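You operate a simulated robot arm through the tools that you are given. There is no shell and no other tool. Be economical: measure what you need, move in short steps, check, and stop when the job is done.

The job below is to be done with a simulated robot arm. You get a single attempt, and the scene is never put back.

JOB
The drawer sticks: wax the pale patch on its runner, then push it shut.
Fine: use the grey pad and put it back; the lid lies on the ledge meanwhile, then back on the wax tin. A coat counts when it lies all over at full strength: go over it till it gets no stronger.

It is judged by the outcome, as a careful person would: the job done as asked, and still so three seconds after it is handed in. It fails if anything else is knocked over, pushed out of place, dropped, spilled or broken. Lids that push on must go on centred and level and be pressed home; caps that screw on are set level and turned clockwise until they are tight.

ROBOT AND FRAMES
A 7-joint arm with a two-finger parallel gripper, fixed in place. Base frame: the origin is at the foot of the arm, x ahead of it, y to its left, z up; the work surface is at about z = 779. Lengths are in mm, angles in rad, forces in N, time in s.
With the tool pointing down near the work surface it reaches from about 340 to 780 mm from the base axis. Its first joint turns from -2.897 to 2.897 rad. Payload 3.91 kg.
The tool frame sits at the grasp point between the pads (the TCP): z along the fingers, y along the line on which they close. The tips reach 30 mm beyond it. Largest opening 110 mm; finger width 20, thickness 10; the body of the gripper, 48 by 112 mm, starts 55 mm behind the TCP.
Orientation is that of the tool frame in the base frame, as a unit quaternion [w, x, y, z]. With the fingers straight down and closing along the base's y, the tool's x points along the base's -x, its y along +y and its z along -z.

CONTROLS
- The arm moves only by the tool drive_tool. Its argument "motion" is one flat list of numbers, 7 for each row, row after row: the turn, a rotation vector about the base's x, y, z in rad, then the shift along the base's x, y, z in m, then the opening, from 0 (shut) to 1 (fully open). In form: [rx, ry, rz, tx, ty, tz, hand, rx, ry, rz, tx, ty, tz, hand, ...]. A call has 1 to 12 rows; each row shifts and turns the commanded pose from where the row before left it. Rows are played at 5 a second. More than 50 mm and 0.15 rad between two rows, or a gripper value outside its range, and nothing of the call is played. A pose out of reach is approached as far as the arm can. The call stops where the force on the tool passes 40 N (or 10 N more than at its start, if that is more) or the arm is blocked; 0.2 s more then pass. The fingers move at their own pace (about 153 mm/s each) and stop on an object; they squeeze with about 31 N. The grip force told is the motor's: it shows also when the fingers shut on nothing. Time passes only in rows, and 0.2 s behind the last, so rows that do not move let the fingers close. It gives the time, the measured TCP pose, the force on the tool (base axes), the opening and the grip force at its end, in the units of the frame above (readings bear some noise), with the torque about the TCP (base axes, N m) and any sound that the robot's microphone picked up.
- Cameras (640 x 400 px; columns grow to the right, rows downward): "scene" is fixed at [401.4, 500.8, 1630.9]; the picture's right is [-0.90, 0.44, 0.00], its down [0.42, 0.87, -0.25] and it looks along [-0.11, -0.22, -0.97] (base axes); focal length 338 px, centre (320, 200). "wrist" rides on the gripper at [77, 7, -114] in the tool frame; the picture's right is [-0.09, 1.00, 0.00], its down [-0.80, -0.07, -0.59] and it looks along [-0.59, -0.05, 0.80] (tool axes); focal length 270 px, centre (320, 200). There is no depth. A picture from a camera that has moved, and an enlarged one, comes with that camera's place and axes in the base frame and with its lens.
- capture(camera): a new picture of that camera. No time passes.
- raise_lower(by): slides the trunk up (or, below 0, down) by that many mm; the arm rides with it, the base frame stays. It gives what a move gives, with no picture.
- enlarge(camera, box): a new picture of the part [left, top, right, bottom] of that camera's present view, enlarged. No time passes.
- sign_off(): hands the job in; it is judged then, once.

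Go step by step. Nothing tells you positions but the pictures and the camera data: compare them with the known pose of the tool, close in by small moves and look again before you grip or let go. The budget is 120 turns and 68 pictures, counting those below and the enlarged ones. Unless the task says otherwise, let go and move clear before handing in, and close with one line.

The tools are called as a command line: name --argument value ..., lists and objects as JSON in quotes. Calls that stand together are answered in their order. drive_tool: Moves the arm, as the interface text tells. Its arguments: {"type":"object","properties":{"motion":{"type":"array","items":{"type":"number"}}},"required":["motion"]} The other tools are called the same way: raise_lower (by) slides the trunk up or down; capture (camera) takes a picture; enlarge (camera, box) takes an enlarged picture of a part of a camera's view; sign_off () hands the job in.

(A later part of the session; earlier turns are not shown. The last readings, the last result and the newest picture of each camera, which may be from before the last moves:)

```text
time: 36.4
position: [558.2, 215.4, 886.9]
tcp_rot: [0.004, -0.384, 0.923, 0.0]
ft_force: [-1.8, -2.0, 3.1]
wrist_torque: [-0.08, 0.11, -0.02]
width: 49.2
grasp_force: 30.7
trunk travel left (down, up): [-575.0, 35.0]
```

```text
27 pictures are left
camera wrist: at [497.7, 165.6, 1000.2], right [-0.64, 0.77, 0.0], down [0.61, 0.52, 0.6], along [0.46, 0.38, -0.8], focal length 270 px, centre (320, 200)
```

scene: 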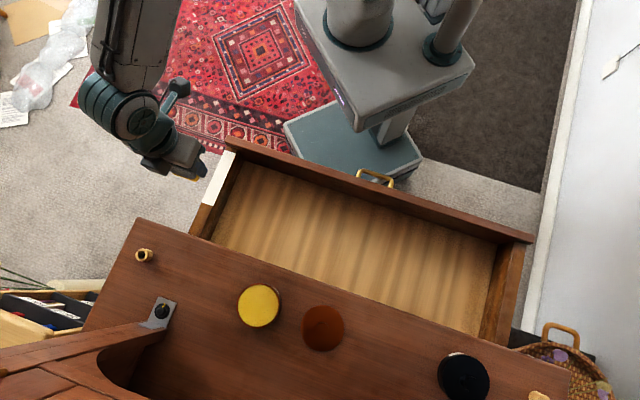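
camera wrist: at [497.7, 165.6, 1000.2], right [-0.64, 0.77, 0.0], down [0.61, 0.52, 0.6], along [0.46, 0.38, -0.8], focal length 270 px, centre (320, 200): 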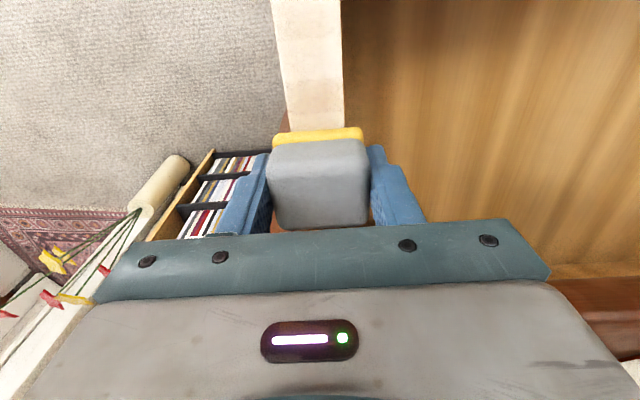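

A faint coat is forming. I'll stroke back the full length with slightly more pressure.

drive_tool --motion '[0, 0, 0, 0, 0, -0.0008, 0.3, 0, 0, 0, -0.0098, -0.0101, 0, 0.3, 0, 0, 0, -0.0098, -0.0101, 0, 0.3, 0, 0, 0, -0.0098, -0.0101, 0, 0.3, 0, 0, 0, -0.0098, -0.0101, 0, 0.3, 0, 0, 0, -0.0098, -0.0101, 0, 0.3, 0, 0, 0, -0.0098, -0.0101, 0, 0.3, 0, 0, 0, -0.0098, -0.0101, 0, 0.3, 0, 0, 0, -0.0098, -0.0101, 0, 0.3]'

capture --camera "wrist"

```text
time: 38.4
position: [481.0, 135.0, 885.9]
tcp_rot: [0.003, -0.383, 0.924, -0.001]
ft_force: [6.9, 6.9, 17.3]
wrist_torque: [0.23, 0.04, -0.07]
width: 49.4
grasp_force: 30.7
trunk travel left (down, up): [-575.0, 35.0]
```

```text
26 pictures are left
camera wrist: at [419.9, 85.4, 1000.0], right [-0.64, 0.77, 0.0], down [0.61, 0.52, 0.6], along [0.46, 0.38, -0.8], focal length 270 px, centre (320, 200)
```

wrist: 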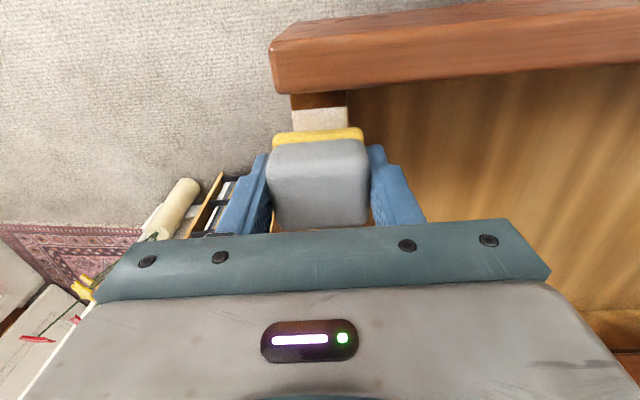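

drive_tool --motion '[0, 0, 0, 0, 0, 0.001, 0.3, 0, 0, 0, -0.004, -0.0041, 0, 0.3, 0, 0, 0, -0.004, -0.0041, 0, 0.3, 0, 0, 0, -0.002, -0.002, 0, 0.3]'

enlarge --camera "wrist" --box '[240, 60, 400, 160]'

```text
time: 39.4
position: [469.6, 122.5, 886.0]
tcp_rot: [0.003, -0.382, 0.924, -0.001]
ft_force: [0.0, 0.3, 0.8]
wrist_torque: [0.04, 0.01, 0.0]
width: 49.1
grasp_force: 31.0
trunk travel left (down, up): [-575.0, 35.0]
```

```text
4.00 times, centred on (320, 110) of wrist
camera zoom: at [409.3, 74.1, 1000.3], right [-0.64, 0.77, 0.0], down [0.61, 0.52, 0.6], along [0.46, 0.38, -0.8], focal length 1081 px, centre (320, 560)
```

zoom: 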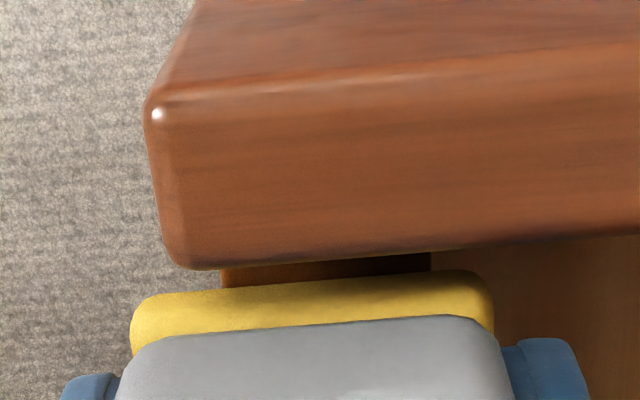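

The pad reaches the near end now. More full-length strokes.

drive_tool --motion '[0, 0, 0, 0, 0, -0.0015, 0.3, 0, 0, 0, 0.009, 0.0095, 0, 0.3, 0, 0, 0, 0.009, 0.0095, 0, 0.3, 0, 0, 0, 0.009, 0.0095, 0, 0.3, 0, 0, 0, 0.009, 0.0095, 0, 0.3, 0, 0, 0, 0.009, 0.0095, 0, 0.3, 0, 0, 0, 0.009, 0.0095, 0, 0.3, 0, 0, 0, 0.009, 0.0095, 0, 0.3, 0, 0, 0, 0.009, 0.0095, 0, 0.3, 0, 0, 0, 0.009, 0.0095, 0, 0.3, 0, 0, 0, 0.009, 0.0095, 0, 0.3]'

drive_tool --motion '[0, 0, 0, 0, 0, 0, 0.3, 0, 0, 0, -0.009, -0.0095, 0, 0.3, 0, 0, 0, -0.009, -0.0095, 0, 0.3, 0, 0, 0, -0.009, -0.0095, 0, 0.3, 0, 0, 0, -0.009, -0.0095, 0, 0.3, 0, 0, 0, -0.009, -0.0095, 0, 0.3, 0, 0, 0, -0.009, -0.0095, 0, 0.3, 0, 0, 0, -0.009, -0.0095, 0, 0.3, 0, 0, 0, -0.009, -0.0095, 0, 0.3, 0, 0, 0, -0.009, -0.0095, 0, 0.3, 0, 0, 0, -0.009, -0.0095, 0, 0.3]'

drive_tool --motion '[0, 0, 0, 0, 0, 0, 0.3, 0, 0, 0, 0.009, 0.0095, 0, 0.3, 0, 0, 0, 0.009, 0.0095, 0, 0.3, 0, 0, 0, 0.009, 0.0095, 0, 0.3, 0, 0, 0, 0.009, 0.0095, 0, 0.3, 0, 0, 0, 0.009, 0.0095, 0, 0.3, 0, 0, 0, 0.009, 0.0095, 0, 0.3, 0, 0, 0, 0.009, 0.0095, 0, 0.3, 0, 0, 0, 0.009, 0.0095, 0, 0.3, 0, 0, 0, 0.009, 0.0095, 0, 0.3, 0, 0, 0, 0.009, 0.0095, 0, 0.3]'

capture --camera "wrist"

```text
time: 41.8
position: [561.6, 219.1, 886.8]
tcp_rot: [0.005, -0.384, 0.923, -0.001]
ft_force: [4.4, -3.9, 6.4]
wrist_torque: [-0.06, -0.03, 0.04]
width: 49.4
grasp_force: 31.2
trunk travel left (down, up): [-575.0, 35.0]
```

```text
time: 44.2
position: [470.2, 122.5, 886.5]
tcp_rot: [0.003, -0.384, 0.923, -0.001]
ft_force: [-2.3, 1.6, 6.5]
wrist_torque: [0.18, 0.11, 0.06]
width: 49.2
grasp_force: 30.5
trunk travel left (down, up): [-575.0, 35.0]
```

```text
time: 46.6
position: [561.7, 218.9, 886.1]
tcp_rot: [0.005, -0.384, 0.923, -0.001]
ft_force: [4.3, -3.8, 7.6]
wrist_torque: [-0.12, -0.03, 0.01]
width: 49.4
grasp_force: 31.1
trunk travel left (down, up): [-575.0, 35.0]
```

```text
24 pictures are left
camera wrist: at [500.8, 169.6, 999.7], right [-0.64, 0.77, 0.0], down [0.61, 0.51, 0.6], along [0.46, 0.39, -0.8], focal length 270 px, centre (320, 200)
```

wrist: 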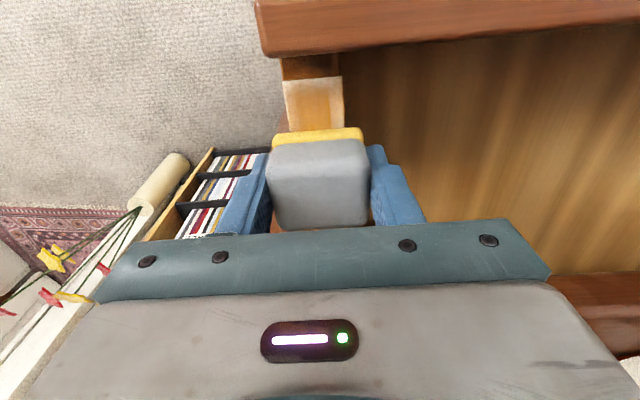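

The coat shows amber, but the drawer has been dragged inward by the pad. I'll look closely at it.

enlarge --camera "wrist" --box '[240, 40, 400, 140]'

capture --camera "scene"

```text
4.00 times, centred on (320, 90) of wrist
camera zoom: at [500.8, 169.6, 999.7], right [-0.64, 0.77, 0.0], down [0.61, 0.51, 0.6], along [0.46, 0.39, -0.8], focal length 1081 px, centre (320, 640)
```

zoom: 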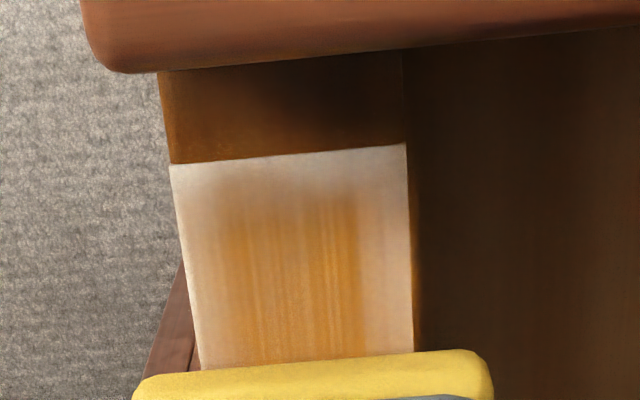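

```text
22 pictures are left
```

scene: 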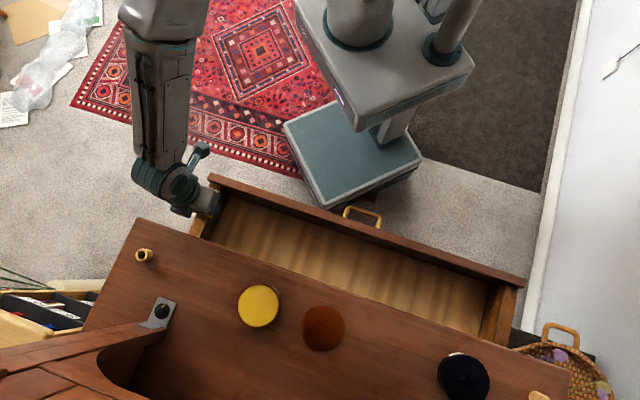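

The coat is strongest under the pad's middle and weak at the edges and near end. I'll stroke outward to see whether the drawer follows, offset toward the left edge.

drive_tool --motion '[0, 0, 0, 0.006, -0.006, 0.0005, 0.3, 0, 0, 0, -0.009, -0.0095, 0, 0.3, 0, 0, 0, -0.009, -0.0095, 0, 0.3, 0, 0, 0, -0.009, -0.0095, 0, 0.3, 0, 0, 0, -0.009, -0.0095, 0, 0.3, 0, 0, 0, -0.009, -0.0095, 0, 0.3, 0, 0, 0, -0.009, -0.0095, 0, 0.3, 0, 0, 0, -0.009, -0.0095, 0, 0.3, 0, 0, 0, -0.009, -0.0095, 0, 0.3, 0, 0, 0, -0.009, -0.0095, 0, 0.3, 0, 0, 0, -0.009, -0.0095, 0, 0.3]'

capture --camera "wrist"

```text
time: 49.0
position: [475.7, 117.7, 886.9]
tcp_rot: [0.003, -0.382, 0.924, -0.001]
ft_force: [-3.7, 2.2, 6.9]
wrist_torque: [0.21, 0.19, 0.05]
width: 49.0
grasp_force: 30.8
trunk travel left (down, up): [-575.0, 35.0]
```

```text
21 pictures are left
camera wrist: at [415.2, 67.0, 1000.0], right [-0.64, 0.77, 0.0], down [0.61, 0.52, 0.6], along [0.46, 0.38, -0.8], focal length 270 px, centre (320, 200)
```

wrist: 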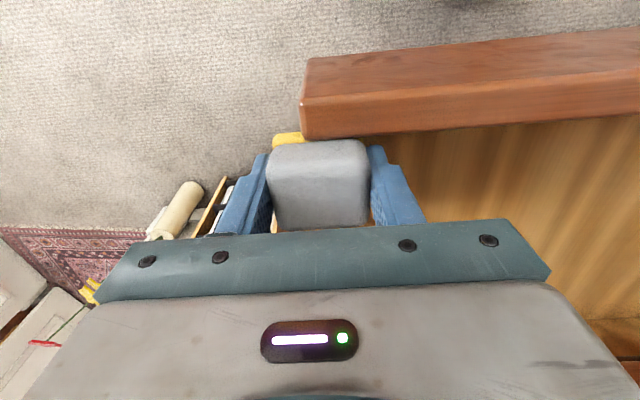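

The drawer comes back out with the pad. I'll now only stroke outward, lifting on the return, first offset to the right edge.

drive_tool --motion '[0, 0, 0, 0.003, 0.003, 0.003, 0.3, 0, 0, 0, 0.003, 0.003, 0.01, 0.3, 0, 0, 0, 0.0248, 0.0338, 0, 0.3, 0, 0, 0, 0.0248, 0.0338, 0, 0.3, 0, 0, 0, 0.0248, 0.0338, 0, 0.3, 0, 0, 0, 0, 0, -0.008, 0.3, 0, 0, 0, 0, 0, -0.005, 0.3]'

drive_tool --motion '[0, 0, 0, -0.009, -0.0095, 0, 0.3, 0, 0, 0, -0.009, -0.0095, 0, 0.3, 0, 0, 0, -0.009, -0.0095, 0, 0.3, 0, 0, 0, -0.009, -0.0095, 0, 0.3, 0, 0, 0, -0.009, -0.0095, 0, 0.3, 0, 0, 0, -0.009, -0.0095, 0, 0.3, 0, 0, 0, -0.009, -0.0095, 0, 0.3, 0, 0, 0, -0.009, -0.0095, 0, 0.3, 0, 0, 0, -0.009, -0.0095, 0, 0.3]'

drive_tool --motion '[0, 0, 0, 0.003, 0.003, 0.003, 0.3, 0, 0, 0, 0.003, 0.003, 0.01, 0.3, 0, 0, 0, 0.03, 0.021, 0, 0.3, 0, 0, 0, 0.03, 0.021, 0, 0.3, 0, 0, 0, 0.03, 0.021, 0, 0.3]'

capture --camera "wrist"

```text
time: 50.6
position: [558.3, 225.1, 886.5]
tcp_rot: [0.005, -0.384, 0.923, 0.0]
ft_force: [-0.7, -0.1, 1.5]
wrist_torque: [-0.01, 0.02, -0.02]
width: 49.3
grasp_force: 30.9
trunk travel left (down, up): [-575.0, 35.0]
```

```text
time: 52.6
position: [476.1, 139.0, 887.3]
tcp_rot: [0.003, -0.383, 0.924, -0.001]
ft_force: [1.7, 1.4, 6.0]
wrist_torque: [0.11, 0.0, -0.05]
width: 49.3
grasp_force: 30.9
trunk travel left (down, up): [-575.0, 35.0]
```

```text
time: 53.8
position: [571.1, 209.9, 898.9]
tcp_rot: [0.003, -0.383, 0.924, -0.001]
ft_force: [-0.1, 0.5, 0.4]
wrist_torque: [0.02, 0.04, 0.0]
width: 49.4
grasp_force: 30.8
trunk travel left (down, up): [-575.0, 35.0]
```

```text
20 pictures are left
camera wrist: at [511.0, 160.1, 1012.8], right [-0.64, 0.77, 0.0], down [0.61, 0.52, 0.6], along [0.46, 0.38, -0.8], focal length 270 px, centre (320, 200)
```

wrist: 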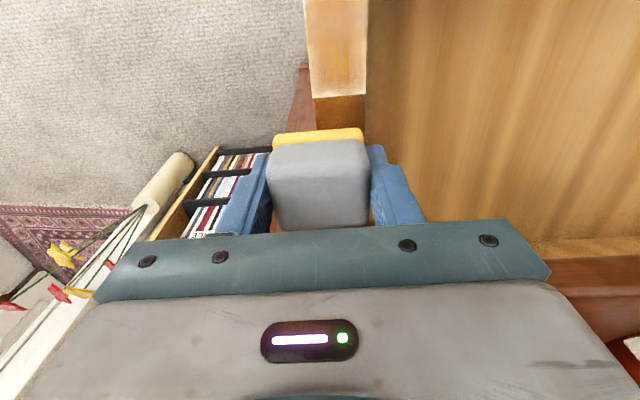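

The drawer is now slightly further out, and the coat is building. I'll do an outward then inward stroke on the left edge so the drawer stays about put.

drive_tool --motion '[0, 0, 0, -0.007, -0.0075, -0.008, 0.3, 0, 0, 0, -0.007, -0.0075, -0.0045, 0.3, 0, 0, 0, -0.009, -0.0095, 0, 0.3, 0, 0, 0, -0.009, -0.0095, 0, 0.3, 0, 0, 0, -0.009, -0.0095, 0, 0.3, 0, 0, 0, -0.009, -0.0095, 0, 0.3, 0, 0, 0, -0.009, -0.0095, 0, 0.3, 0, 0, 0, -0.009, -0.0095, 0, 0.3, 0, 0, 0, -0.009, -0.0095, 0, 0.3, 0, 0, 0, -0.009, -0.0095, 0, 0.3, 0, 0, 0, -0.009, -0.0095, 0, 0.3]'

drive_tool --motion '[0, 0, 0, 0.009, 0.0095, 0, 0.3, 0, 0, 0, 0.009, 0.0095, 0, 0.3, 0, 0, 0, 0.009, 0.0095, 0, 0.3, 0, 0, 0, 0.009, 0.0095, 0, 0.3, 0, 0, 0, 0.009, 0.0095, 0, 0.3, 0, 0, 0, 0.009, 0.0095, 0, 0.3, 0, 0, 0, 0.009, 0.0095, 0, 0.3, 0, 0, 0, 0.009, 0.0095, 0, 0.3, 0, 0, 0, 0.009, 0.0095, 0, 0.3, 0, 0, 0, 0, 0, 0.01, 0.3, 0, 0, 0, 0.02, 0.021, 0.02, 0.3]'

capture --camera "wrist"

```text
time: 56.2
position: [478.1, 107.5, 887.0]
tcp_rot: [0.004, -0.384, 0.923, -0.001]
ft_force: [-0.8, -0.4, -1.1]
wrist_torque: [0.01, -0.01, 0.0]
width: 49.5
grasp_force: 31.2
trunk travel left (down, up): [-575.0, 35.0]
```

```text
time: 58.6
position: [579.3, 215.8, 917.0]
tcp_rot: [0.005, -0.384, 0.923, -0.001]
ft_force: [0.0, 1.4, -0.6]
wrist_torque: [0.0, -0.01, 0.01]
width: 49.5
grasp_force: 31.4
trunk travel left (down, up): [-575.0, 35.0]
```

```text
19 pictures are left
camera wrist: at [518.3, 166.7, 1030.5], right [-0.64, 0.77, 0.0], down [0.61, 0.52, 0.6], along [0.46, 0.38, -0.8], focal length 270 px, centre (320, 200)
```

wrist: 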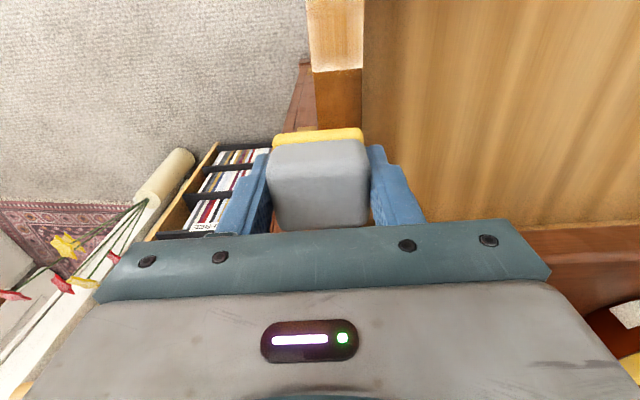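

That pass was too light. I'll set the pad on the far end with firmer pressure before stroking.

drive_tool --motion '[0, 0, 0, -0.0175, -0.0115, -0.01, 0.3, 0, 0, 0, -0.0175, -0.0115, -0.015, 0.3, 0, 0, 0, 0, 0, -0.005, 0.3, 0, 0, 0, 0, 0, -0.0015, 0.3]'

```text
time: 59.6
position: [543.5, 193.6, 884.9]
tcp_rot: [0.005, -0.384, 0.923, -0.001]
ft_force: [-1.3, -0.4, 10.5]
wrist_torque: [0.06, 0.22, 0.03]
width: 49.1
grasp_force: 30.6
trunk travel left (down, up): [-575.0, 35.0]
```

drive_tool --motion '[0, 0, 0, -0.0091, -0.0093, 0, 0.3, 0, 0, 0, -0.0091, -0.0093, 0, 0.3, 0, 0, 0, -0.0091, -0.0093, 0, 0.3, 0, 0, 0, -0.0091, -0.0093, 0, 0.3, 0, 0, 0, -0.0091, -0.0093, 0, 0.3, 0, 0, 0, -0.0091, -0.0093, 0, 0.3, 0, 0, 0, -0.0091, -0.0093, 0, 0.3, 0, 0, 0, -0.0091, -0.0093, 0, 0.3, 0, 0, 0, -0.0091, -0.0093, 0, 0.3]'

capture --camera "wrist"

```text
time: 61.6
position: [462.3, 108.8, 886.7]
tcp_rot: [0.006, -0.384, 0.923, -0.001]
ft_force: [14.0, 11.8, 29.5]
wrist_torque: [0.43, 0.12, -0.15]
width: 49.6
grasp_force: 31.0
trunk travel left (down, up): [-575.0, 35.0]
```

```text
18 pictures are left
camera wrist: at [401.9, 59.7, 999.5], right [-0.64, 0.77, -0.01], down [0.61, 0.52, 0.6], along [0.47, 0.38, -0.8], focal length 270 px, centre (320, 200)
```

wrist: 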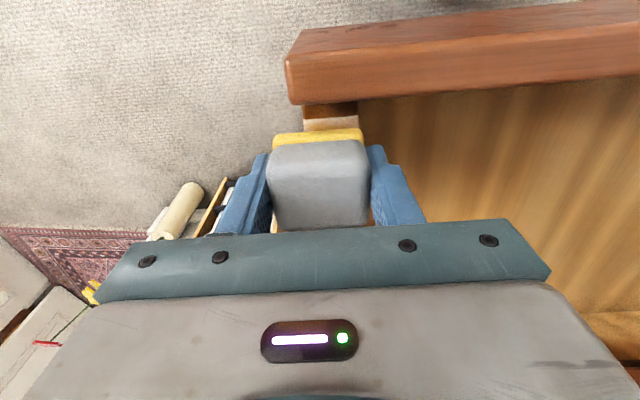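

Drawer stays put now. I'll go on to the near end and scrub sideways there, then zigzag inward.

drive_tool --motion '[0, 0, 0, -0.0056, -0.0057, 0.0015, 0.3, 0, 0, 0, -0.0056, -0.0057, 0, 0.3, 0, 0, 0, -0.0128, 0.0127, 0, 0.3, 0, 0, 0, 0.0128, -0.0127, 0, 0.3, 0, 0, 0, -0.0128, 0.0127, 0, 0.3, 0, 0, 0, 0.0128, -0.0127, 0, 0.3, 0, 0, 0, -0.0128, 0.0127, 0, 0.3]'

drive_tool --motion '[0, 0, 0, 0.0184, -0.0071, 0, 0.3, 0, 0, 0, -0.0072, 0.0183, 0, 0.3, 0, 0, 0, 0.0184, -0.0071, 0, 0.3, 0, 0, 0, -0.0072, 0.0183, 0, 0.3, 0, 0, 0, 0.0184, -0.0071, 0, 0.3, 0, 0, 0, -0.0072, 0.0183, 0, 0.3, 0, 0, 0, 0.0184, -0.0071, 0, 0.3, 0, 0, 0, -0.0072, 0.0183, 0, 0.3, 0, 0, 0, 0.0184, -0.0071, 0, 0.3, 0, 0, 0, -0.0072, 0.0183, 0, 0.3, 0, 0, 0, 0.0184, -0.0071, 0, 0.3, 0, 0, 0, -0.0072, 0.0183, 0, 0.3]'

drive_tool --motion '[0, 0, 0, 0.0184, -0.0071, 0, 0.3, 0, 0, 0, -0.0072, 0.0183, 0, 0.3, 0, 0, 0, 0.0128, -0.0127, 0, 0.3, 0, 0, 0, -0.0128, 0.0127, 0, 0.3, 0, 0, 0, 0.0128, -0.0127, 0, 0.3, 0, 0, 0, 0.01, 0.01, 0.015, 0.3, 0, 0, 0, 0.01, 0.01, 0.015, 0.3]'

capture --camera "wrist"

```text
time: 63.2
position: [436.4, 110.1, 885.6]
tcp_rot: [0.002, -0.384, 0.923, 0.0]
ft_force: [2.6, 0.0, 4.4]
wrist_torque: [-0.05, -0.1, 0.02]
width: 49.4
grasp_force: 31.0
trunk travel left (down, up): [-575.0, 35.0]
```

```text
time: 65.8
position: [504.4, 177.4, 887.0]
tcp_rot: [0.004, -0.385, 0.923, 0.0]
ft_force: [-0.1, -0.5, -0.3]
wrist_torque: [-0.03, -0.04, 0.02]
width: 49.4
grasp_force: 30.7
trunk travel left (down, up): [-575.0, 35.0]
```

```text
time: 67.4
position: [548.9, 195.8, 917.9]
tcp_rot: [0.005, -0.384, 0.923, 0.0]
ft_force: [0.4, 1.3, -0.6]
wrist_torque: [-0.02, -0.03, -0.01]
width: 49.5
grasp_force: 30.9
trunk travel left (down, up): [-575.0, 35.0]
```

```text
17 pictures are left
camera wrist: at [487.8, 146.3, 1030.5], right [-0.64, 0.77, 0.0], down [0.61, 0.52, 0.6], along [0.46, 0.38, -0.8], focal length 270 px, centre (320, 200)
```

wrist: 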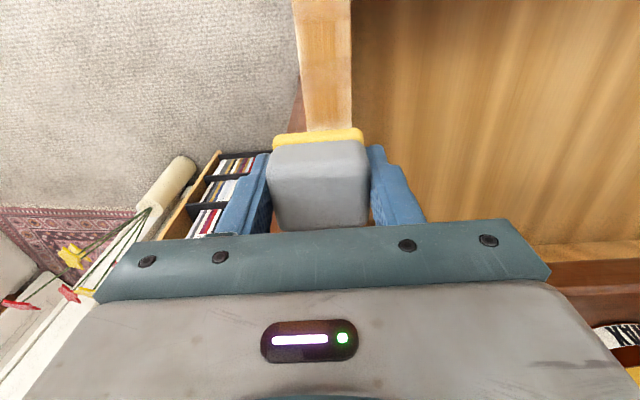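

I'll go back to the tin to reload and inspect the patch from the scene camera meanwhile.

drive_tool --motion '[0, 0, 0, 0, 0, 0.04, 0.3, 0, 0, 0, 0, 0, 0.045, 0.3, 0, 0, 0, 0, 0, 0.04, 0.3, 0, 0, 0, -0.003, 0.03, 0, 0.3, 0, 0, 0, -0.004, 0.045, 0, 0.3, 0, 0, 0, -0.005, 0.045, 0, 0.3, 0, 0, 0, -0.005, 0.045, 0, 0.3, 0, 0, 0, -0.005, 0.045, 0, 0.3, 0, 0, 0, -0.005, 0.04, 0, 0.3, 0, 0, 0, -0.004, 0.031, 0, 0.3]'

enlarge --camera "scene" --box '[160, 120, 280, 220]'

```text
time: 69.6
position: [515.5, 476.6, 1041.9]
tcp_rot: [0.004, -0.384, 0.923, -0.001]
ft_force: [-0.1, -0.2, -1.1]
wrist_torque: [0.01, 0.0, 0.0]
width: 48.9
grasp_force: 31.4
trunk travel left (down, up): [-575.0, 35.0]
```

```text
4.00 times, centred on (220, 170) of scene
camera zoom: at [401.4, 500.8, 1630.9], right [-0.9, 0.44, 0.0], down [0.42, 0.87, -0.25], along [-0.11, -0.22, -0.97], focal length 1354 px, centre (720, 320)
```

zoom: 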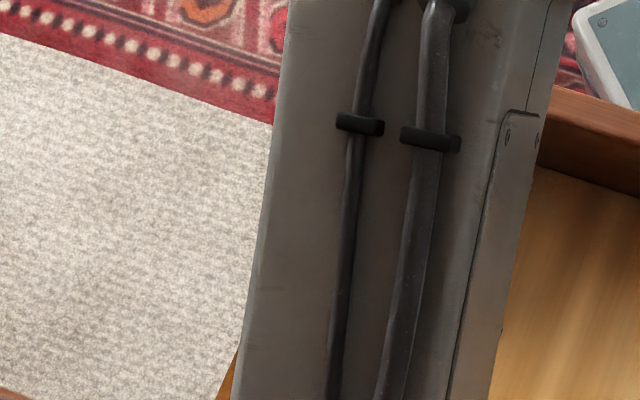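

drive_tool --motion '[0, 0, 0, 0.0025, 0, -0.025, 0.3, 0, 0, 0, 0, 0, -0.02, 0.3, 0, 0, 0, 0, 0, -0.01, 0.3, 0, 0, 0, 0, 0, -0.004, 0.3, 0, 0, 0, 0, 0, -0.002, 0.3]'

drive_tool --motion '[0, 0, 0, 0, 0, -0.0005, 0.3, 0, 0, 0, 0, 0, 0.005, 0.3, 0, 0, 0, 0, 0, 0.012, 0.3, 0, 0, 0, 0, 0, 0.025, 0.3, 0, 0, 0, 0, 0, 0.03, 0.3, 0, 0, 0, 0.003, -0.03, 0, 0.3, 0, 0, 0, 0.003, -0.045, 0, 0.3, 0, 0, 0, 0.003, -0.045, 0, 0.3, 0, 0, 0, 0.004, -0.045, 0, 0.3, 0, 0, 0, 0.004, -0.045, 0, 0.3, 0, 0, 0, 0.004, -0.03, 0, 0.3]'

capture --camera "wrist"

```text
time: 70.8
position: [519.1, 476.0, 982.6]
tcp_rot: [0.004, -0.383, 0.924, -0.001]
ft_force: [0.5, -0.3, 4.9]
wrist_torque: [0.02, 0.12, 0.01]
width: 49.4
grasp_force: 31.3
trunk travel left (down, up): [-575.0, 35.0]
```

```text
time: 73.2
position: [539.5, 235.8, 1051.3]
tcp_rot: [0.003, -0.383, 0.924, -0.001]
ft_force: [0.0, -0.7, -0.2]
wrist_torque: [-0.01, -0.03, 0.0]
width: 49.3
grasp_force: 31.1
trunk travel left (down, up): [-575.0, 35.0]
```

```text
15 pictures are left
camera wrist: at [479.9, 186.1, 1166.0], right [-0.64, 0.77, 0.0], down [0.61, 0.52, 0.6], along [0.46, 0.38, -0.8], focal length 270 px, centre (320, 200)
```

wrist: 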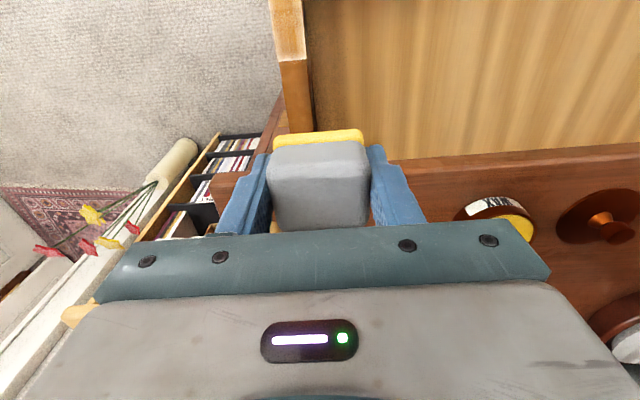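

Reloaded. Now a zigzag over the whole patch from the far end outward with even pressure.

drive_tool --motion '[0, 0, 0, 0.0063, -0.044, 0, 0.3, 0, 0, 0, 0, 0, -0.045, 0.3, 0, 0, 0, 0, 0, -0.045, 0.3, 0, 0, 0, 0, 0, -0.045, 0.3, 0, 0, 0, 0, 0, -0.022, 0.3, 0, 0, 0, 0, 0, -0.007, 0.3, 0, 0, 0, 0, 0, -0.002, 0.3]'

```text
time: 74.8
position: [547.0, 192.6, 885.3]
tcp_rot: [0.004, -0.384, 0.923, -0.002]
ft_force: [-1.1, -0.6, 0.9]
wrist_torque: [0.01, 0.1, 0.02]
width: 49.2
grasp_force: 31.1
trunk travel left (down, up): [-575.0, 35.0]
```

drive_tool --motion '[0, 0, 0, 0, 0, -0.0015, 0.3, 0, 0, 0, -0.0128, 0.0127, 0, 0.3, 0, 0, 0, 0.0128, -0.0127, 0, 0.3, 0, 0, 0, -0.0128, 0.0127, 0, 0.3, 0, 0, 0, 0.0128, -0.0127, 0, 0.3, 0, 0, 0, -0.0181, 0.0073, 0.0001, 0.3, 0, 0, 0, 0.0075, -0.0181, 0.0001, 0.3, 0, 0, 0, -0.0181, 0.0073, 0.0001, 0.3, 0, 0, 0, 0.0075, -0.0181, 0.0001, 0.3, 0, 0, 0, -0.0181, 0.0073, 0.0001, 0.3, 0, 0, 0, 0.0075, -0.0181, 0.0001, 0.3]'

drive_tool --motion '[0, 0, 0, -0.0181, 0.0073, 0.0001, 0.3, 0, 0, 0, 0.0075, -0.0181, 0.0001, 0.3, 0, 0, 0, -0.0181, 0.0073, 0.0002, 0.3, 0, 0, 0, 0.0075, -0.0181, 0.0002, 0.3, 0, 0, 0, -0.0181, 0.0073, 0.0002, 0.3, 0, 0, 0, 0.0075, -0.0181, 0.0002, 0.3, 0, 0, 0, -0.0181, 0.0073, 0.0002, 0.3, 0, 0, 0, 0.0075, -0.0181, 0.0002, 0.3]'

capture --camera "wrist"

```text
time: 77.2
position: [511.6, 163.3, 885.7]
tcp_rot: [0.004, -0.385, 0.923, 0.001]
ft_force: [-4.2, 19.0, 23.7]
wrist_torque: [0.73, 0.22, -0.04]
width: 49.5
grasp_force: 31.1
trunk travel left (down, up): [-575.0, 35.0]
```

```text
time: 79.0
position: [471.5, 116.2, 887.3]
tcp_rot: [0.002, -0.384, 0.923, -0.001]
ft_force: [-3.2, 2.0, 7.0]
wrist_torque: [0.15, 0.13, 0.07]
width: 49.5
grasp_force: 30.9
trunk travel left (down, up): [-575.0, 35.0]
```

```text
14 pictures are left
camera wrist: at [410.7, 67.0, 999.8], right [-0.64, 0.76, 0.0], down [0.61, 0.52, 0.6], along [0.46, 0.38, -0.8], focal length 270 px, centre (320, 200)
```

wrist: 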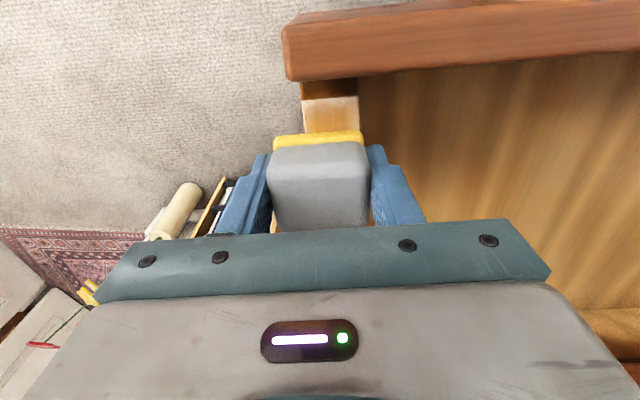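

drive_tool --motion '[0, 0, 0, -0.0181, 0.0073, 0, 0.3, 0, 0, 0, 0.0075, -0.0181, 0, 0.3, 0, 0, 0, -0.0181, 0.0073, 0, 0.3, 0, 0, 0, 0.0128, -0.0127, 0, 0.3, 0, 0, 0, -0.0128, 0.0127, 0, 0.3, 0, 0, 0, 0.0128, -0.0127, 0, 0.3, 0, 0, 0, -0.0128, 0.0127, 0, 0.3]'

drive_tool --motion '[0, 0, 0, 0.0181, -0.0073, -0.0002, 0.3, 0, 0, 0, -0.0075, 0.0181, -0.0002, 0.3, 0, 0, 0, 0.0181, -0.0073, -0.0002, 0.3, 0, 0, 0, -0.0075, 0.0181, -0.0002, 0.3, 0, 0, 0, 0.0181, -0.0073, -0.0002, 0.3, 0, 0, 0, -0.0075, 0.0181, -0.0002, 0.3, 0, 0, 0, 0.0181, -0.0073, -0.0001, 0.3, 0, 0, 0, -0.0075, 0.0181, -0.0001, 0.3, 0, 0, 0, 0.0181, -0.0073, -0.0001, 0.3, 0, 0, 0, -0.0075, 0.0181, -0.0001, 0.3]'

drive_tool --motion '[0, 0, 0, 0.0181, -0.0073, -0.0001, 0.3, 0, 0, 0, -0.0075, 0.0181, -0.0001, 0.3, 0, 0, 0, 0.0181, -0.0073, -0.0001, 0.3, 0, 0, 0, -0.0075, 0.0181, -0.0001, 0.3, 0, 0, 0, 0.0181, -0.0073, -0.0001, 0.3, 0, 0, 0, -0.0075, 0.0181, -0.0001, 0.3, 0, 0, 0, 0.0181, -0.0073, -0.0001, 0.3, 0, 0, 0, -0.0075, 0.0181, -0.0001, 0.3, 0, 0, 0, 0.0128, -0.0127, 0, 0.3, 0, 0, 0, -0.0128, 0.0127, 0, 0.3]'

drive_tool --motion '[0, 0, 0, 0, 0, 0.01, 0.3, 0, 0, 0, 0.01, 0.005, 0.035, 0.3, 0, 0, 0, 0.01, 0.005, 0.045, 0.3]'

capture --camera "wrist"

```text
time: 80.6
position: [443.8, 113.1, 886.7]
tcp_rot: [0.004, -0.384, 0.923, -0.002]
ft_force: [-0.6, 1.1, 0.0]
wrist_torque: [0.03, 0.0, 0.03]
width: 49.1
grasp_force: 31.2
trunk travel left (down, up): [-575.0, 35.0]
```

```text
time: 82.8
position: [498.2, 167.4, 886.1]
tcp_rot: [0.006, -0.383, 0.924, -0.001]
ft_force: [2.7, -1.8, 7.3]
wrist_torque: [-0.11, 0.01, -0.01]
width: 49.4
grasp_force: 30.9
trunk travel left (down, up): [-575.0, 35.0]
```

```text
time: 85.0
position: [543.5, 206.4, 885.5]
tcp_rot: [0.007, -0.381, 0.925, 0.0]
ft_force: [12.9, -9.0, 22.4]
wrist_torque: [-0.34, -0.17, 0.1]
width: 49.5
grasp_force: 31.0
trunk travel left (down, up): [-575.0, 35.0]
```

```text
time: 85.8
position: [558.8, 219.9, 974.3]
tcp_rot: [0.004, -0.383, 0.924, 0.0]
ft_force: [0.0, 0.2, -0.1]
wrist_torque: [0.03, 0.02, -0.02]
width: 49.3
grasp_force: 30.9
trunk travel left (down, up): [-575.0, 35.0]
```

```text
13 pictures are left
camera wrist: at [498.5, 170.4, 1087.3], right [-0.64, 0.77, 0.0], down [0.61, 0.52, 0.6], along [0.46, 0.38, -0.8], focal length 270 px, centre (320, 200)
```

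wrist: 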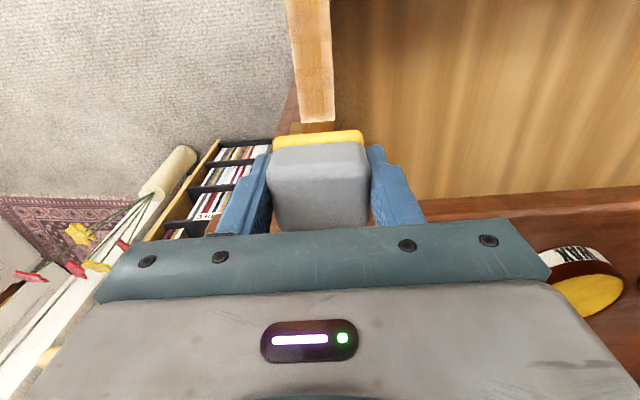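

enlarge --camera "wrist" --box '[240, 0, 400, 130]'

```text
3.08 times, centred on (320, 65) of wrist
camera zoom: at [498.5, 170.4, 1087.3], right [-0.64, 0.77, 0.0], down [0.61, 0.52, 0.6], along [0.46, 0.38, -0.8], focal length 832 px, centre (320, 615)
```

zoom: 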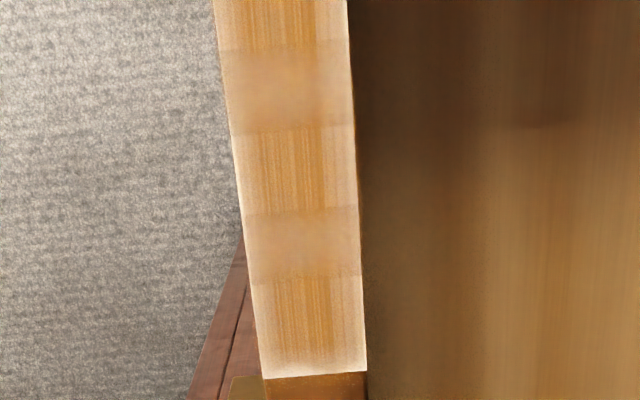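

The coat shows bands, with some weaker stretches. I'll do firm outward strokes (the drawer seems to have an open stop) over the full length.

drive_tool --motion '[0, 0, 0, 0.011, 0.006, -0.04, 0.3, 0, 0, 0, 0, 0, -0.042, 0.3, 0, 0, 0, 0, 0, -0.006, 0.3, 0, 0, 0, 0, 0, -0.002, 0.3]'

drive_tool --motion '[0, 0, 0, -0.0105, -0.0107, 0, 0.3, 0, 0, 0, -0.0105, -0.0107, 0, 0.3, 0, 0, 0, -0.0105, -0.0107, 0, 0.3, 0, 0, 0, -0.0105, -0.0107, 0.0001, 0.3, 0, 0, 0, -0.0105, -0.0107, 0.0002, 0.3, 0, 0, 0, -0.0105, -0.0107, 0.0002, 0.3, 0, 0, 0, -0.0105, -0.0107, 0.0002, 0.3, 0, 0, 0, -0.0105, -0.0107, 0.0002, 0.3, 0, 0, 0, -0.0105, -0.0107, 0.0002, 0.3, 0, 0, 0, -0.0105, -0.0107, 0.0002, 0.3, 0, 0, 0, -0.0105, -0.0107, 0.0002, 0.3]'

```text
time: 86.8
position: [571.1, 227.3, 885.4]
tcp_rot: [0.005, -0.384, 0.923, 0.0]
ft_force: [-1.2, 0.1, 9.3]
wrist_torque: [0.06, 0.18, 0.06]
width: 49.2
grasp_force: 30.4
trunk travel left (down, up): [-575.0, 35.0]
```

```text
time: 89.2
position: [454.8, 108.9, 884.9]
tcp_rot: [0.004, -0.384, 0.923, -0.001]
ft_force: [8.0, 9.4, 19.7]
wrist_torque: [0.34, -0.14, -0.04]
width: 48.9
grasp_force: 30.5
trunk travel left (down, up): [-575.0, 35.0]
```

drive_tool --motion '[0, 0, 0, -0.0056, -0.0057, 0.0003, 0.3, 0, 0, 0, 0.003, 0.003, 0.012, 0.3, 0, 0, 0, 0.032, 0.033, 0, 0.3, 0, 0, 0, 0.032, 0.033, 0, 0.3, 0, 0, 0, 0.03, 0.0306, 0, 0.3, 0, 0, 0, 0, 0, -0.009, 0.3, 0, 0, 0, 0, 0, -0.0045, 0.3]'

drive_tool --motion '[0, 0, 0, -0.0105, -0.0107, 0.0002, 0.3, 0, 0, 0, -0.0105, -0.0107, 0.0002, 0.3, 0, 0, 0, -0.0105, -0.0107, 0.0002, 0.3, 0, 0, 0, -0.0105, -0.0107, 0.0002, 0.3, 0, 0, 0, -0.0105, -0.0107, 0.0002, 0.3, 0, 0, 0, -0.0105, -0.0107, 0.0002, 0.3, 0, 0, 0, -0.0105, -0.0107, 0.0002, 0.3, 0, 0, 0, -0.0105, -0.0107, 0.0002, 0.3, 0, 0, 0, -0.0105, -0.0107, 0.0002, 0.3]'

drive_tool --motion '[0, 0, 0, 0.003, 0.003, 0.012, 0.3, 0, 0, 0, 0.031, 0.032, 0.02, 0.3, 0, 0, 0, 0.032, 0.033, 0.02, 0.3, 0, 0, 0, 0.032, 0.033, 0.02, 0.3, 0, 0, 0, 0.012, 0.012, 0.015, 0.3]'

enlarge --camera "wrist" --box '[240, 0, 400, 130]'

```text
time: 90.8
position: [546.0, 202.0, 885.8]
tcp_rot: [0.004, -0.384, 0.923, -0.001]
ft_force: [-1.9, -1.2, 11.3]
wrist_torque: [-0.05, 0.21, -0.03]
width: 49.2
grasp_force: 31.2
trunk travel left (down, up): [-575.0, 35.0]
```

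```text
time: 92.8
position: [451.8, 105.3, 885.9]
tcp_rot: [0.003, -0.383, 0.924, -0.001]
ft_force: [3.0, 2.4, 10.0]
wrist_torque: [0.21, -0.13, -0.04]
width: 49.1
grasp_force: 31.6
trunk travel left (down, up): [-575.0, 35.0]
```

```text
refused: row 3 steps farther than a row can; nothing moved
```

```text
3.08 times, centred on (320, 65) of wrist
camera zoom: at [390.8, 55.7, 999.5], right [-0.64, 0.77, 0.0], down [0.61, 0.52, 0.6], along [0.46, 0.38, -0.8], focal length 832 px, centre (320, 615)
```

zoom: 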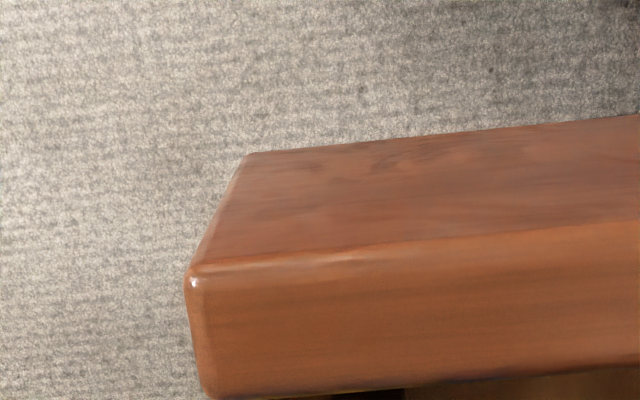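

drive_tool --motion '[0, 0, 0, 0.003, 0.003, 0.012, 0.3, 0, 0, 0, 0.028, 0.028, 0.02, 0.3, 0, 0, 0, 0.028, 0.028, 0.02, 0.3, 0, 0, 0, 0.028, 0.028, 0.025, 0.3, 0, 0, 0, 0.022, 0.022, 0.035, 0.3, 0, 0, 0, 0.012, 0.012, 0.04, 0.3]'

enlarge --camera "wrist" --box '[220, 0, 420, 130]'

```text
time: 94.2
position: [573.9, 227.2, 1038.4]
tcp_rot: [0.002, -0.383, 0.924, 0.0]
ft_force: [-0.4, -0.4, -1.2]
wrist_torque: [-0.01, 0.0, 0.01]
width: 49.3
grasp_force: 31.1
trunk travel left (down, up): [-575.0, 35.0]
```

```text
3.08 times, centred on (320, 65) of wrist
camera zoom: at [512.4, 178.2, 1153.1], right [-0.64, 0.77, 0.0], down [0.61, 0.52, 0.6], along [0.46, 0.38, -0.8], focal length 832 px, centre (320, 615)
```

zoom: 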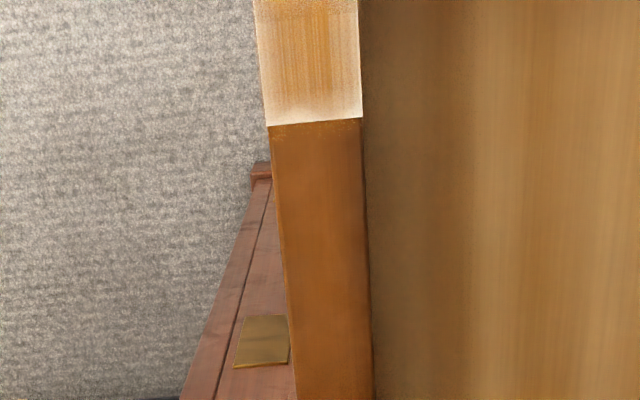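

drive_tool --motion '[0, 0, 0, -0.024, -0.023, 0.025, 0.3, 0, 0, 0, -0.024, -0.023, 0.03, 0.3, 0, 0, 0, -0.02, -0.019, 0.03, 0.3]'

enlarge --camera "wrist" --box '[220, 0, 420, 130]'

```text
time: 95.0
position: [505.0, 160.8, 1123.4]
tcp_rot: [0.003, -0.384, 0.923, 0.0]
ft_force: [-0.3, 0.2, -0.9]
wrist_torque: [-0.01, -0.02, 0.02]
width: 49.5
grasp_force: 31.1
trunk travel left (down, up): [-575.0, 35.0]
```

```text
3.08 times, centred on (320, 65) of wrist
camera zoom: at [444.2, 112.5, 1237.3], right [-0.64, 0.77, 0.0], down [0.61, 0.52, 0.6], along [0.46, 0.38, -0.8], focal length 832 px, centre (320, 615)
```

zoom: 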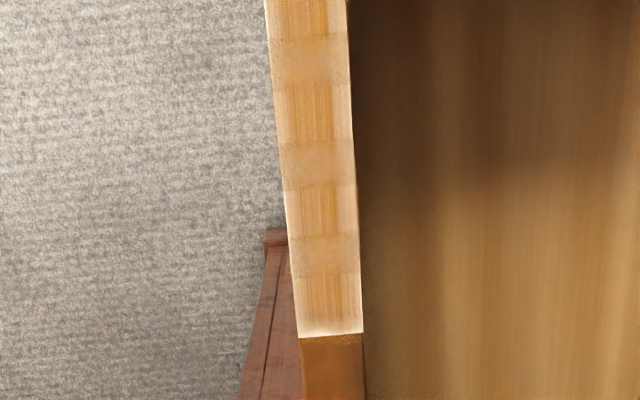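

The coat looks even along the length in overlapping bands. I'll do another firm round, slightly left and slightly right, and compare from this same pose.

drive_tool --motion '[0, 0, 0, 0.0131, 0.0115, -0.045, 0.3, 0, 0, 0, 0.0131, 0.0115, -0.045, 0.3, 0, 0, 0, 0.0131, 0.0115, -0.045, 0.3, 0, 0, 0, 0, 0, -0.045, 0.3, 0, 0, 0, 0, 0, -0.045, 0.3, 0, 0, 0, 0, 0, -0.01, 0.3, 0, 0, 0, 0, 0, -0.0035, 0.3]'

drive_tool --motion '[0, 0, 0, -0.0105, -0.0107, 0.0002, 0.3, 0, 0, 0, -0.0105, -0.0107, 0.0002, 0.3, 0, 0, 0, -0.0105, -0.0107, 0.0002, 0.3, 0, 0, 0, -0.0105, -0.0107, 0.0002, 0.3, 0, 0, 0, -0.0105, -0.0107, 0.0002, 0.3, 0, 0, 0, -0.0105, -0.0107, 0.0002, 0.3, 0, 0, 0, -0.0105, -0.0107, 0.0002, 0.3, 0, 0, 0, -0.0105, -0.0107, 0.0002, 0.3, 0, 0, 0, -0.0105, -0.0107, 0.0002, 0.3]'

drive_tool --motion '[0, 0, 0, 0.003, 0.003, 0.012, 0.3, 0, 0, 0, 0.028, 0.034, 0, 0.3, 0, 0, 0, 0.028, 0.034, 0, 0.3, 0, 0, 0, 0.0265, 0.0343, 0, 0.3, 0, 0, 0, 0, 0, -0.009, 0.3, 0, 0, 0, 0, 0, -0.0048, 0.3]'

drive_tool --motion '[0, 0, 0, -0.0105, -0.0107, 0.0002, 0.3, 0, 0, 0, -0.0105, -0.0107, 0.0002, 0.3, 0, 0, 0, -0.0105, -0.0107, 0.0002, 0.3, 0, 0, 0, -0.0105, -0.0107, 0.0002, 0.3, 0, 0, 0, -0.0105, -0.0107, 0.0002, 0.3, 0, 0, 0, -0.0105, -0.0107, 0.0002, 0.3, 0, 0, 0, -0.0105, -0.0107, 0.0002, 0.3, 0, 0, 0, -0.0105, -0.0107, 0.0002, 0.3, 0, 0, 0, -0.0105, -0.0107, 0.0002, 0.3]'

```text
time: 96.6
position: [545.6, 195.3, 885.4]
tcp_rot: [0.005, -0.384, 0.924, -0.001]
ft_force: [-2.0, -0.2, 10.1]
wrist_torque: [-0.04, 0.26, 0.02]
width: 49.1
grasp_force: 30.9
trunk travel left (down, up): [-575.0, 35.0]
```

```text
time: 98.6
position: [449.1, 98.7, 885.1]
tcp_rot: [0.002, -0.384, 0.923, 0.0]
ft_force: [-0.5, 0.1, 4.2]
wrist_torque: [0.08, 0.07, -0.05]
width: 49.3
grasp_force: 30.9
trunk travel left (down, up): [-575.0, 35.0]
```

```text
time: 100.0
position: [535.3, 205.5, 886.0]
tcp_rot: [0.005, -0.383, 0.924, -0.001]
ft_force: [-0.6, 0.0, 7.9]
wrist_torque: [-0.1, 0.12, 0.0]
width: 49.4
grasp_force: 30.9
trunk travel left (down, up): [-575.0, 35.0]
```

```text
time: 102.0
position: [440.9, 107.9, 886.7]
tcp_rot: [0.004, -0.384, 0.923, 0.0]
ft_force: [0.2, -0.6, -0.4]
wrist_torque: [0.03, 0.01, 0.01]
width: 49.3
grasp_force: 31.4
trunk travel left (down, up): [-575.0, 35.0]
```

drive_tool --motion '[0, 0, 0, 0.003, 0.003, 0.037, 0.3, 0, 0, 0, 0.014, 0.012, 0.045, 0.3, 0, 0, 0, 0.015, 0.012, 0.045, 0.3, 0, 0, 0, 0.016, 0.013, 0.045, 0.3, 0, 0, 0, 0.016, 0.013, 0.045, 0.3, 0, 0, 0, 0, 0, 0.02, 0.3]'

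enlarge --camera "wrist" --box '[220, 0, 420, 130]'

```text
time: 103.4
position: [505.2, 162.0, 1122.9]
tcp_rot: [0.004, -0.383, 0.924, 0.0]
ft_force: [-0.4, -0.4, -0.3]
wrist_torque: [0.0, -0.01, 0.0]
width: 49.4
grasp_force: 30.6
trunk travel left (down, up): [-575.0, 35.0]
```

```text
3.08 times, centred on (320, 65) of wrist
camera zoom: at [443.4, 112.4, 1237.0], right [-0.64, 0.77, 0.0], down [0.61, 0.52, 0.6], along [0.46, 0.38, -0.8], focal length 832 px, centre (320, 615)
```

zoom: 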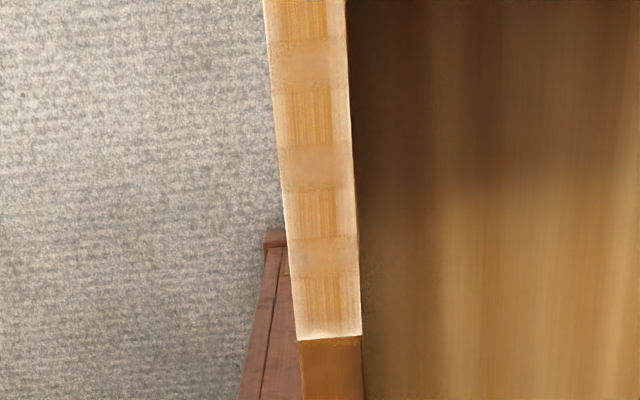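

Nearly unchanged. To be sure it isn't just a spent pad, I'll reload once more and go over it again.

drive_tool --motion '[0, 0, 0, 0.002, 0.045, 0, 0.3, 0, 0, 0, 0.002, 0.045, 0, 0.3, 0, 0, 0, 0.002, 0.045, 0, 0.3, 0, 0, 0, 0.002, 0.045, 0, 0.3, 0, 0, 0, 0.002, 0.045, 0, 0.3, 0, 0, 0, 0.002, 0.045, 0, 0.3, 0, 0, 0, 0.0015, 0.0445, 0, 0.3, 0, 0, 0, 0, 0, -0.045, 0.3, 0, 0, 0, 0, 0, -0.045, 0.3, 0, 0, 0, 0, 0, -0.035, 0.3, 0, 0, 0, 0, 0, -0.012, 0.3, 0, 0, 0, 0, 0, -0.004, 0.3]'

drive_tool --motion '[0, 0, 0, 0, 0, -0.001, 0.3, 0, 0, 0, 0, 0, 0.005, 0.3, 0, 0, 0, 0, 0, 0.012, 0.3, 0, 0, 0, 0, 0, 0.025, 0.3, 0, 0, 0, 0, 0, 0.03, 0.3, 0, 0, 0, 0.003, -0.03, 0, 0.3, 0, 0, 0, 0.004, -0.045, 0, 0.3, 0, 0, 0, 0.004, -0.045, 0, 0.3, 0, 0, 0, 0.004, -0.045, 0, 0.3, 0, 0, 0, 0.004, -0.045, 0, 0.3, 0, 0, 0, 0.004, -0.04, 0, 0.3]'

drive_tool --motion '[0, 0, 0, 0, -0.028, -0.03, 0.3, 0, 0, 0, 0, 0, -0.045, 0.3, 0, 0, 0, 0, 0, -0.045, 0.3, 0, 0, 0, 0, 0, -0.032, 0.3, 0, 0, 0, 0, 0, -0.01, 0.3, 0, 0, 0, 0, 0, -0.002, 0.3]'

```text
time: 106.0
position: [519.1, 477.4, 982.3]
tcp_rot: [0.004, -0.384, 0.923, 0.0]
ft_force: [0.5, 0.1, 0.1]
wrist_torque: [-0.01, 0.03, 0.03]
width: 49.1
grasp_force: 30.9
trunk travel left (down, up): [-575.0, 35.0]
```

```text
time: 108.4
position: [541.4, 224.4, 1052.9]
tcp_rot: [0.004, -0.383, 0.924, 0.0]
ft_force: [0.5, -0.9, -0.9]
wrist_torque: [-0.05, -0.03, -0.02]
width: 49.4
grasp_force: 31.0
trunk travel left (down, up): [-575.0, 35.0]
```

```text
time: 109.8
position: [540.6, 199.4, 888.7]
tcp_rot: [0.005, -0.383, 0.924, -0.001]
ft_force: [-0.4, 0.2, -1.3]
wrist_torque: [0.01, 0.01, -0.02]
width: 49.3
grasp_force: 31.1
trunk travel left (down, up): [-575.0, 35.0]
```

drive_tool --motion '[0, 0, 0, 0.0015, -0.0015, -0.002, 0.3, 0, 0, 0, 0, 0, -0.002, 0.3]'

drive_tool --motion '[0, 0, 0, -0.0105, -0.0107, 0.0001, 0.3, 0, 0, 0, -0.0105, -0.0107, 0.0001, 0.3, 0, 0, 0, -0.0105, -0.0107, 0.0001, 0.3, 0, 0, 0, -0.0105, -0.0107, 0.0001, 0.3, 0, 0, 0, -0.0105, -0.0107, 0.0001, 0.3, 0, 0, 0, -0.0105, -0.0107, 0.0001, 0.3, 0, 0, 0, -0.0105, -0.0107, 0.0001, 0.3, 0, 0, 0, -0.0105, -0.0107, 0.0001, 0.3, 0, 0, 0, -0.0098, -0.01, 0.0001, 0.3]'

drive_tool --motion '[0, 0, 0, 0.0064, -0.0064, 0, 0.3, 0, 0, 0, -0.0128, 0.0127, 0, 0.3, 0, 0, 0, 0.0128, -0.0127, 0, 0.3, 0, 0, 0, -0.0128, 0.0127, 0, 0.3, 0, 0, 0, 0.0064, -0.0064, 0, 0.3]'

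```text
time: 110.4
position: [543.5, 196.7, 884.9]
tcp_rot: [0.005, -0.384, 0.923, 0.0]
ft_force: [0.3, -0.3, 4.7]
wrist_torque: [0.0, 0.13, 0.01]
width: 49.3
grasp_force: 30.7
trunk travel left (down, up): [-575.0, 35.0]
```

```text
time: 112.4
position: [449.5, 102.4, 887.0]
tcp_rot: [0.004, -0.384, 0.923, -0.001]
ft_force: [-0.4, 0.3, 0.0]
wrist_torque: [0.03, -0.01, 0.01]
width: 49.2
grasp_force: 31.0
trunk travel left (down, up): [-575.0, 35.0]
```

```text
time: 113.6
position: [448.5, 101.4, 886.2]
tcp_rot: [0.004, -0.383, 0.924, -0.001]
ft_force: [0.3, -0.7, -1.3]
wrist_torque: [-0.03, 0.0, 0.0]
width: 49.6
grasp_force: 31.6
trunk travel left (down, up): [-575.0, 35.0]
```

drive_tool --motion '[0, 0, 0, 0, 0, -0.0015, 0.3, 0, 0, 0, 0, 0, -0.001, 0.3]'

```text
time: 114.2
position: [448.5, 101.0, 885.8]
tcp_rot: [0.006, -0.383, 0.924, -0.001]
ft_force: [-0.9, 1.9, 21.5]
wrist_torque: [0.06, 0.36, 0.0]
width: 49.3
grasp_force: 30.8
trunk travel left (down, up): [-575.0, 35.0]
```

Firm contact at the near end; scrub there and then zigzag inward along the patch.

drive_tool --motion '[0, 0, 0, 0.0064, -0.0064, 0.0008, 0.3, 0, 0, 0, -0.0128, 0.0127, 0, 0.3, 0, 0, 0, 0.0128, -0.0127, 0, 0.3, 0, 0, 0, -0.0128, 0.0127, 0, 0.3, 0, 0, 0, 0.0128, -0.0127, 0, 0.3, 0, 0, 0, -0.0128, 0.0127, 0, 0.3, 0, 0, 0, 0.0181, -0.0073, 0, 0.3, 0, 0, 0, -0.0075, 0.0181, 0, 0.3, 0, 0, 0, 0.0181, -0.0073, 0, 0.3, 0, 0, 0, -0.0075, 0.0181, 0, 0.3, 0, 0, 0, 0.0181, -0.0073, 0, 0.3, 0, 0, 0, -0.0075, 0.0181, 0, 0.3]'

drive_tool --motion '[0, 0, 0, 0.0181, -0.0073, -0.0001, 0.3, 0, 0, 0, -0.0075, 0.0181, -0.0001, 0.3, 0, 0, 0, 0.0181, -0.0073, -0.0001, 0.3, 0, 0, 0, -0.0075, 0.0181, -0.0001, 0.3, 0, 0, 0, 0.0181, -0.0073, -0.0001, 0.3, 0, 0, 0, -0.0075, 0.0181, -0.0001, 0.3, 0, 0, 0, 0.0181, -0.0073, -0.0001, 0.3, 0, 0, 0, -0.0075, 0.0181, -0.0001, 0.3, 0, 0, 0, 0.0181, -0.0073, -0.0001, 0.3, 0, 0, 0, -0.0075, 0.0181, -0.0001, 0.3, 0, 0, 0, 0.0181, -0.0073, -0.0001, 0.3, 0, 0, 0, -0.0075, 0.0181, -0.0001, 0.3]'

```text
time: 116.8
position: [475.6, 135.2, 885.8]
tcp_rot: [0.006, -0.381, 0.925, 0.0]
ft_force: [11.1, -15.0, 26.3]
wrist_torque: [-0.44, -0.14, 0.06]
width: 49.3
grasp_force: 30.8
trunk travel left (down, up): [-575.0, 35.0]
```

```text
time: 119.5
position: [542.4, 201.4, 885.2]
tcp_rot: [0.009, -0.382, 0.924, -0.004]
ft_force: [6.0, -7.8, 13.2]
wrist_torque: [-0.16, 0.05, 0.11]
width: 49.6
grasp_force: 30.9
trunk travel left (down, up): [-575.0, 35.0]
stopped in row 12: the force on the tool passed its limit at 44 N (the readings are from after the stop); the commanded pose is now the measured one
```

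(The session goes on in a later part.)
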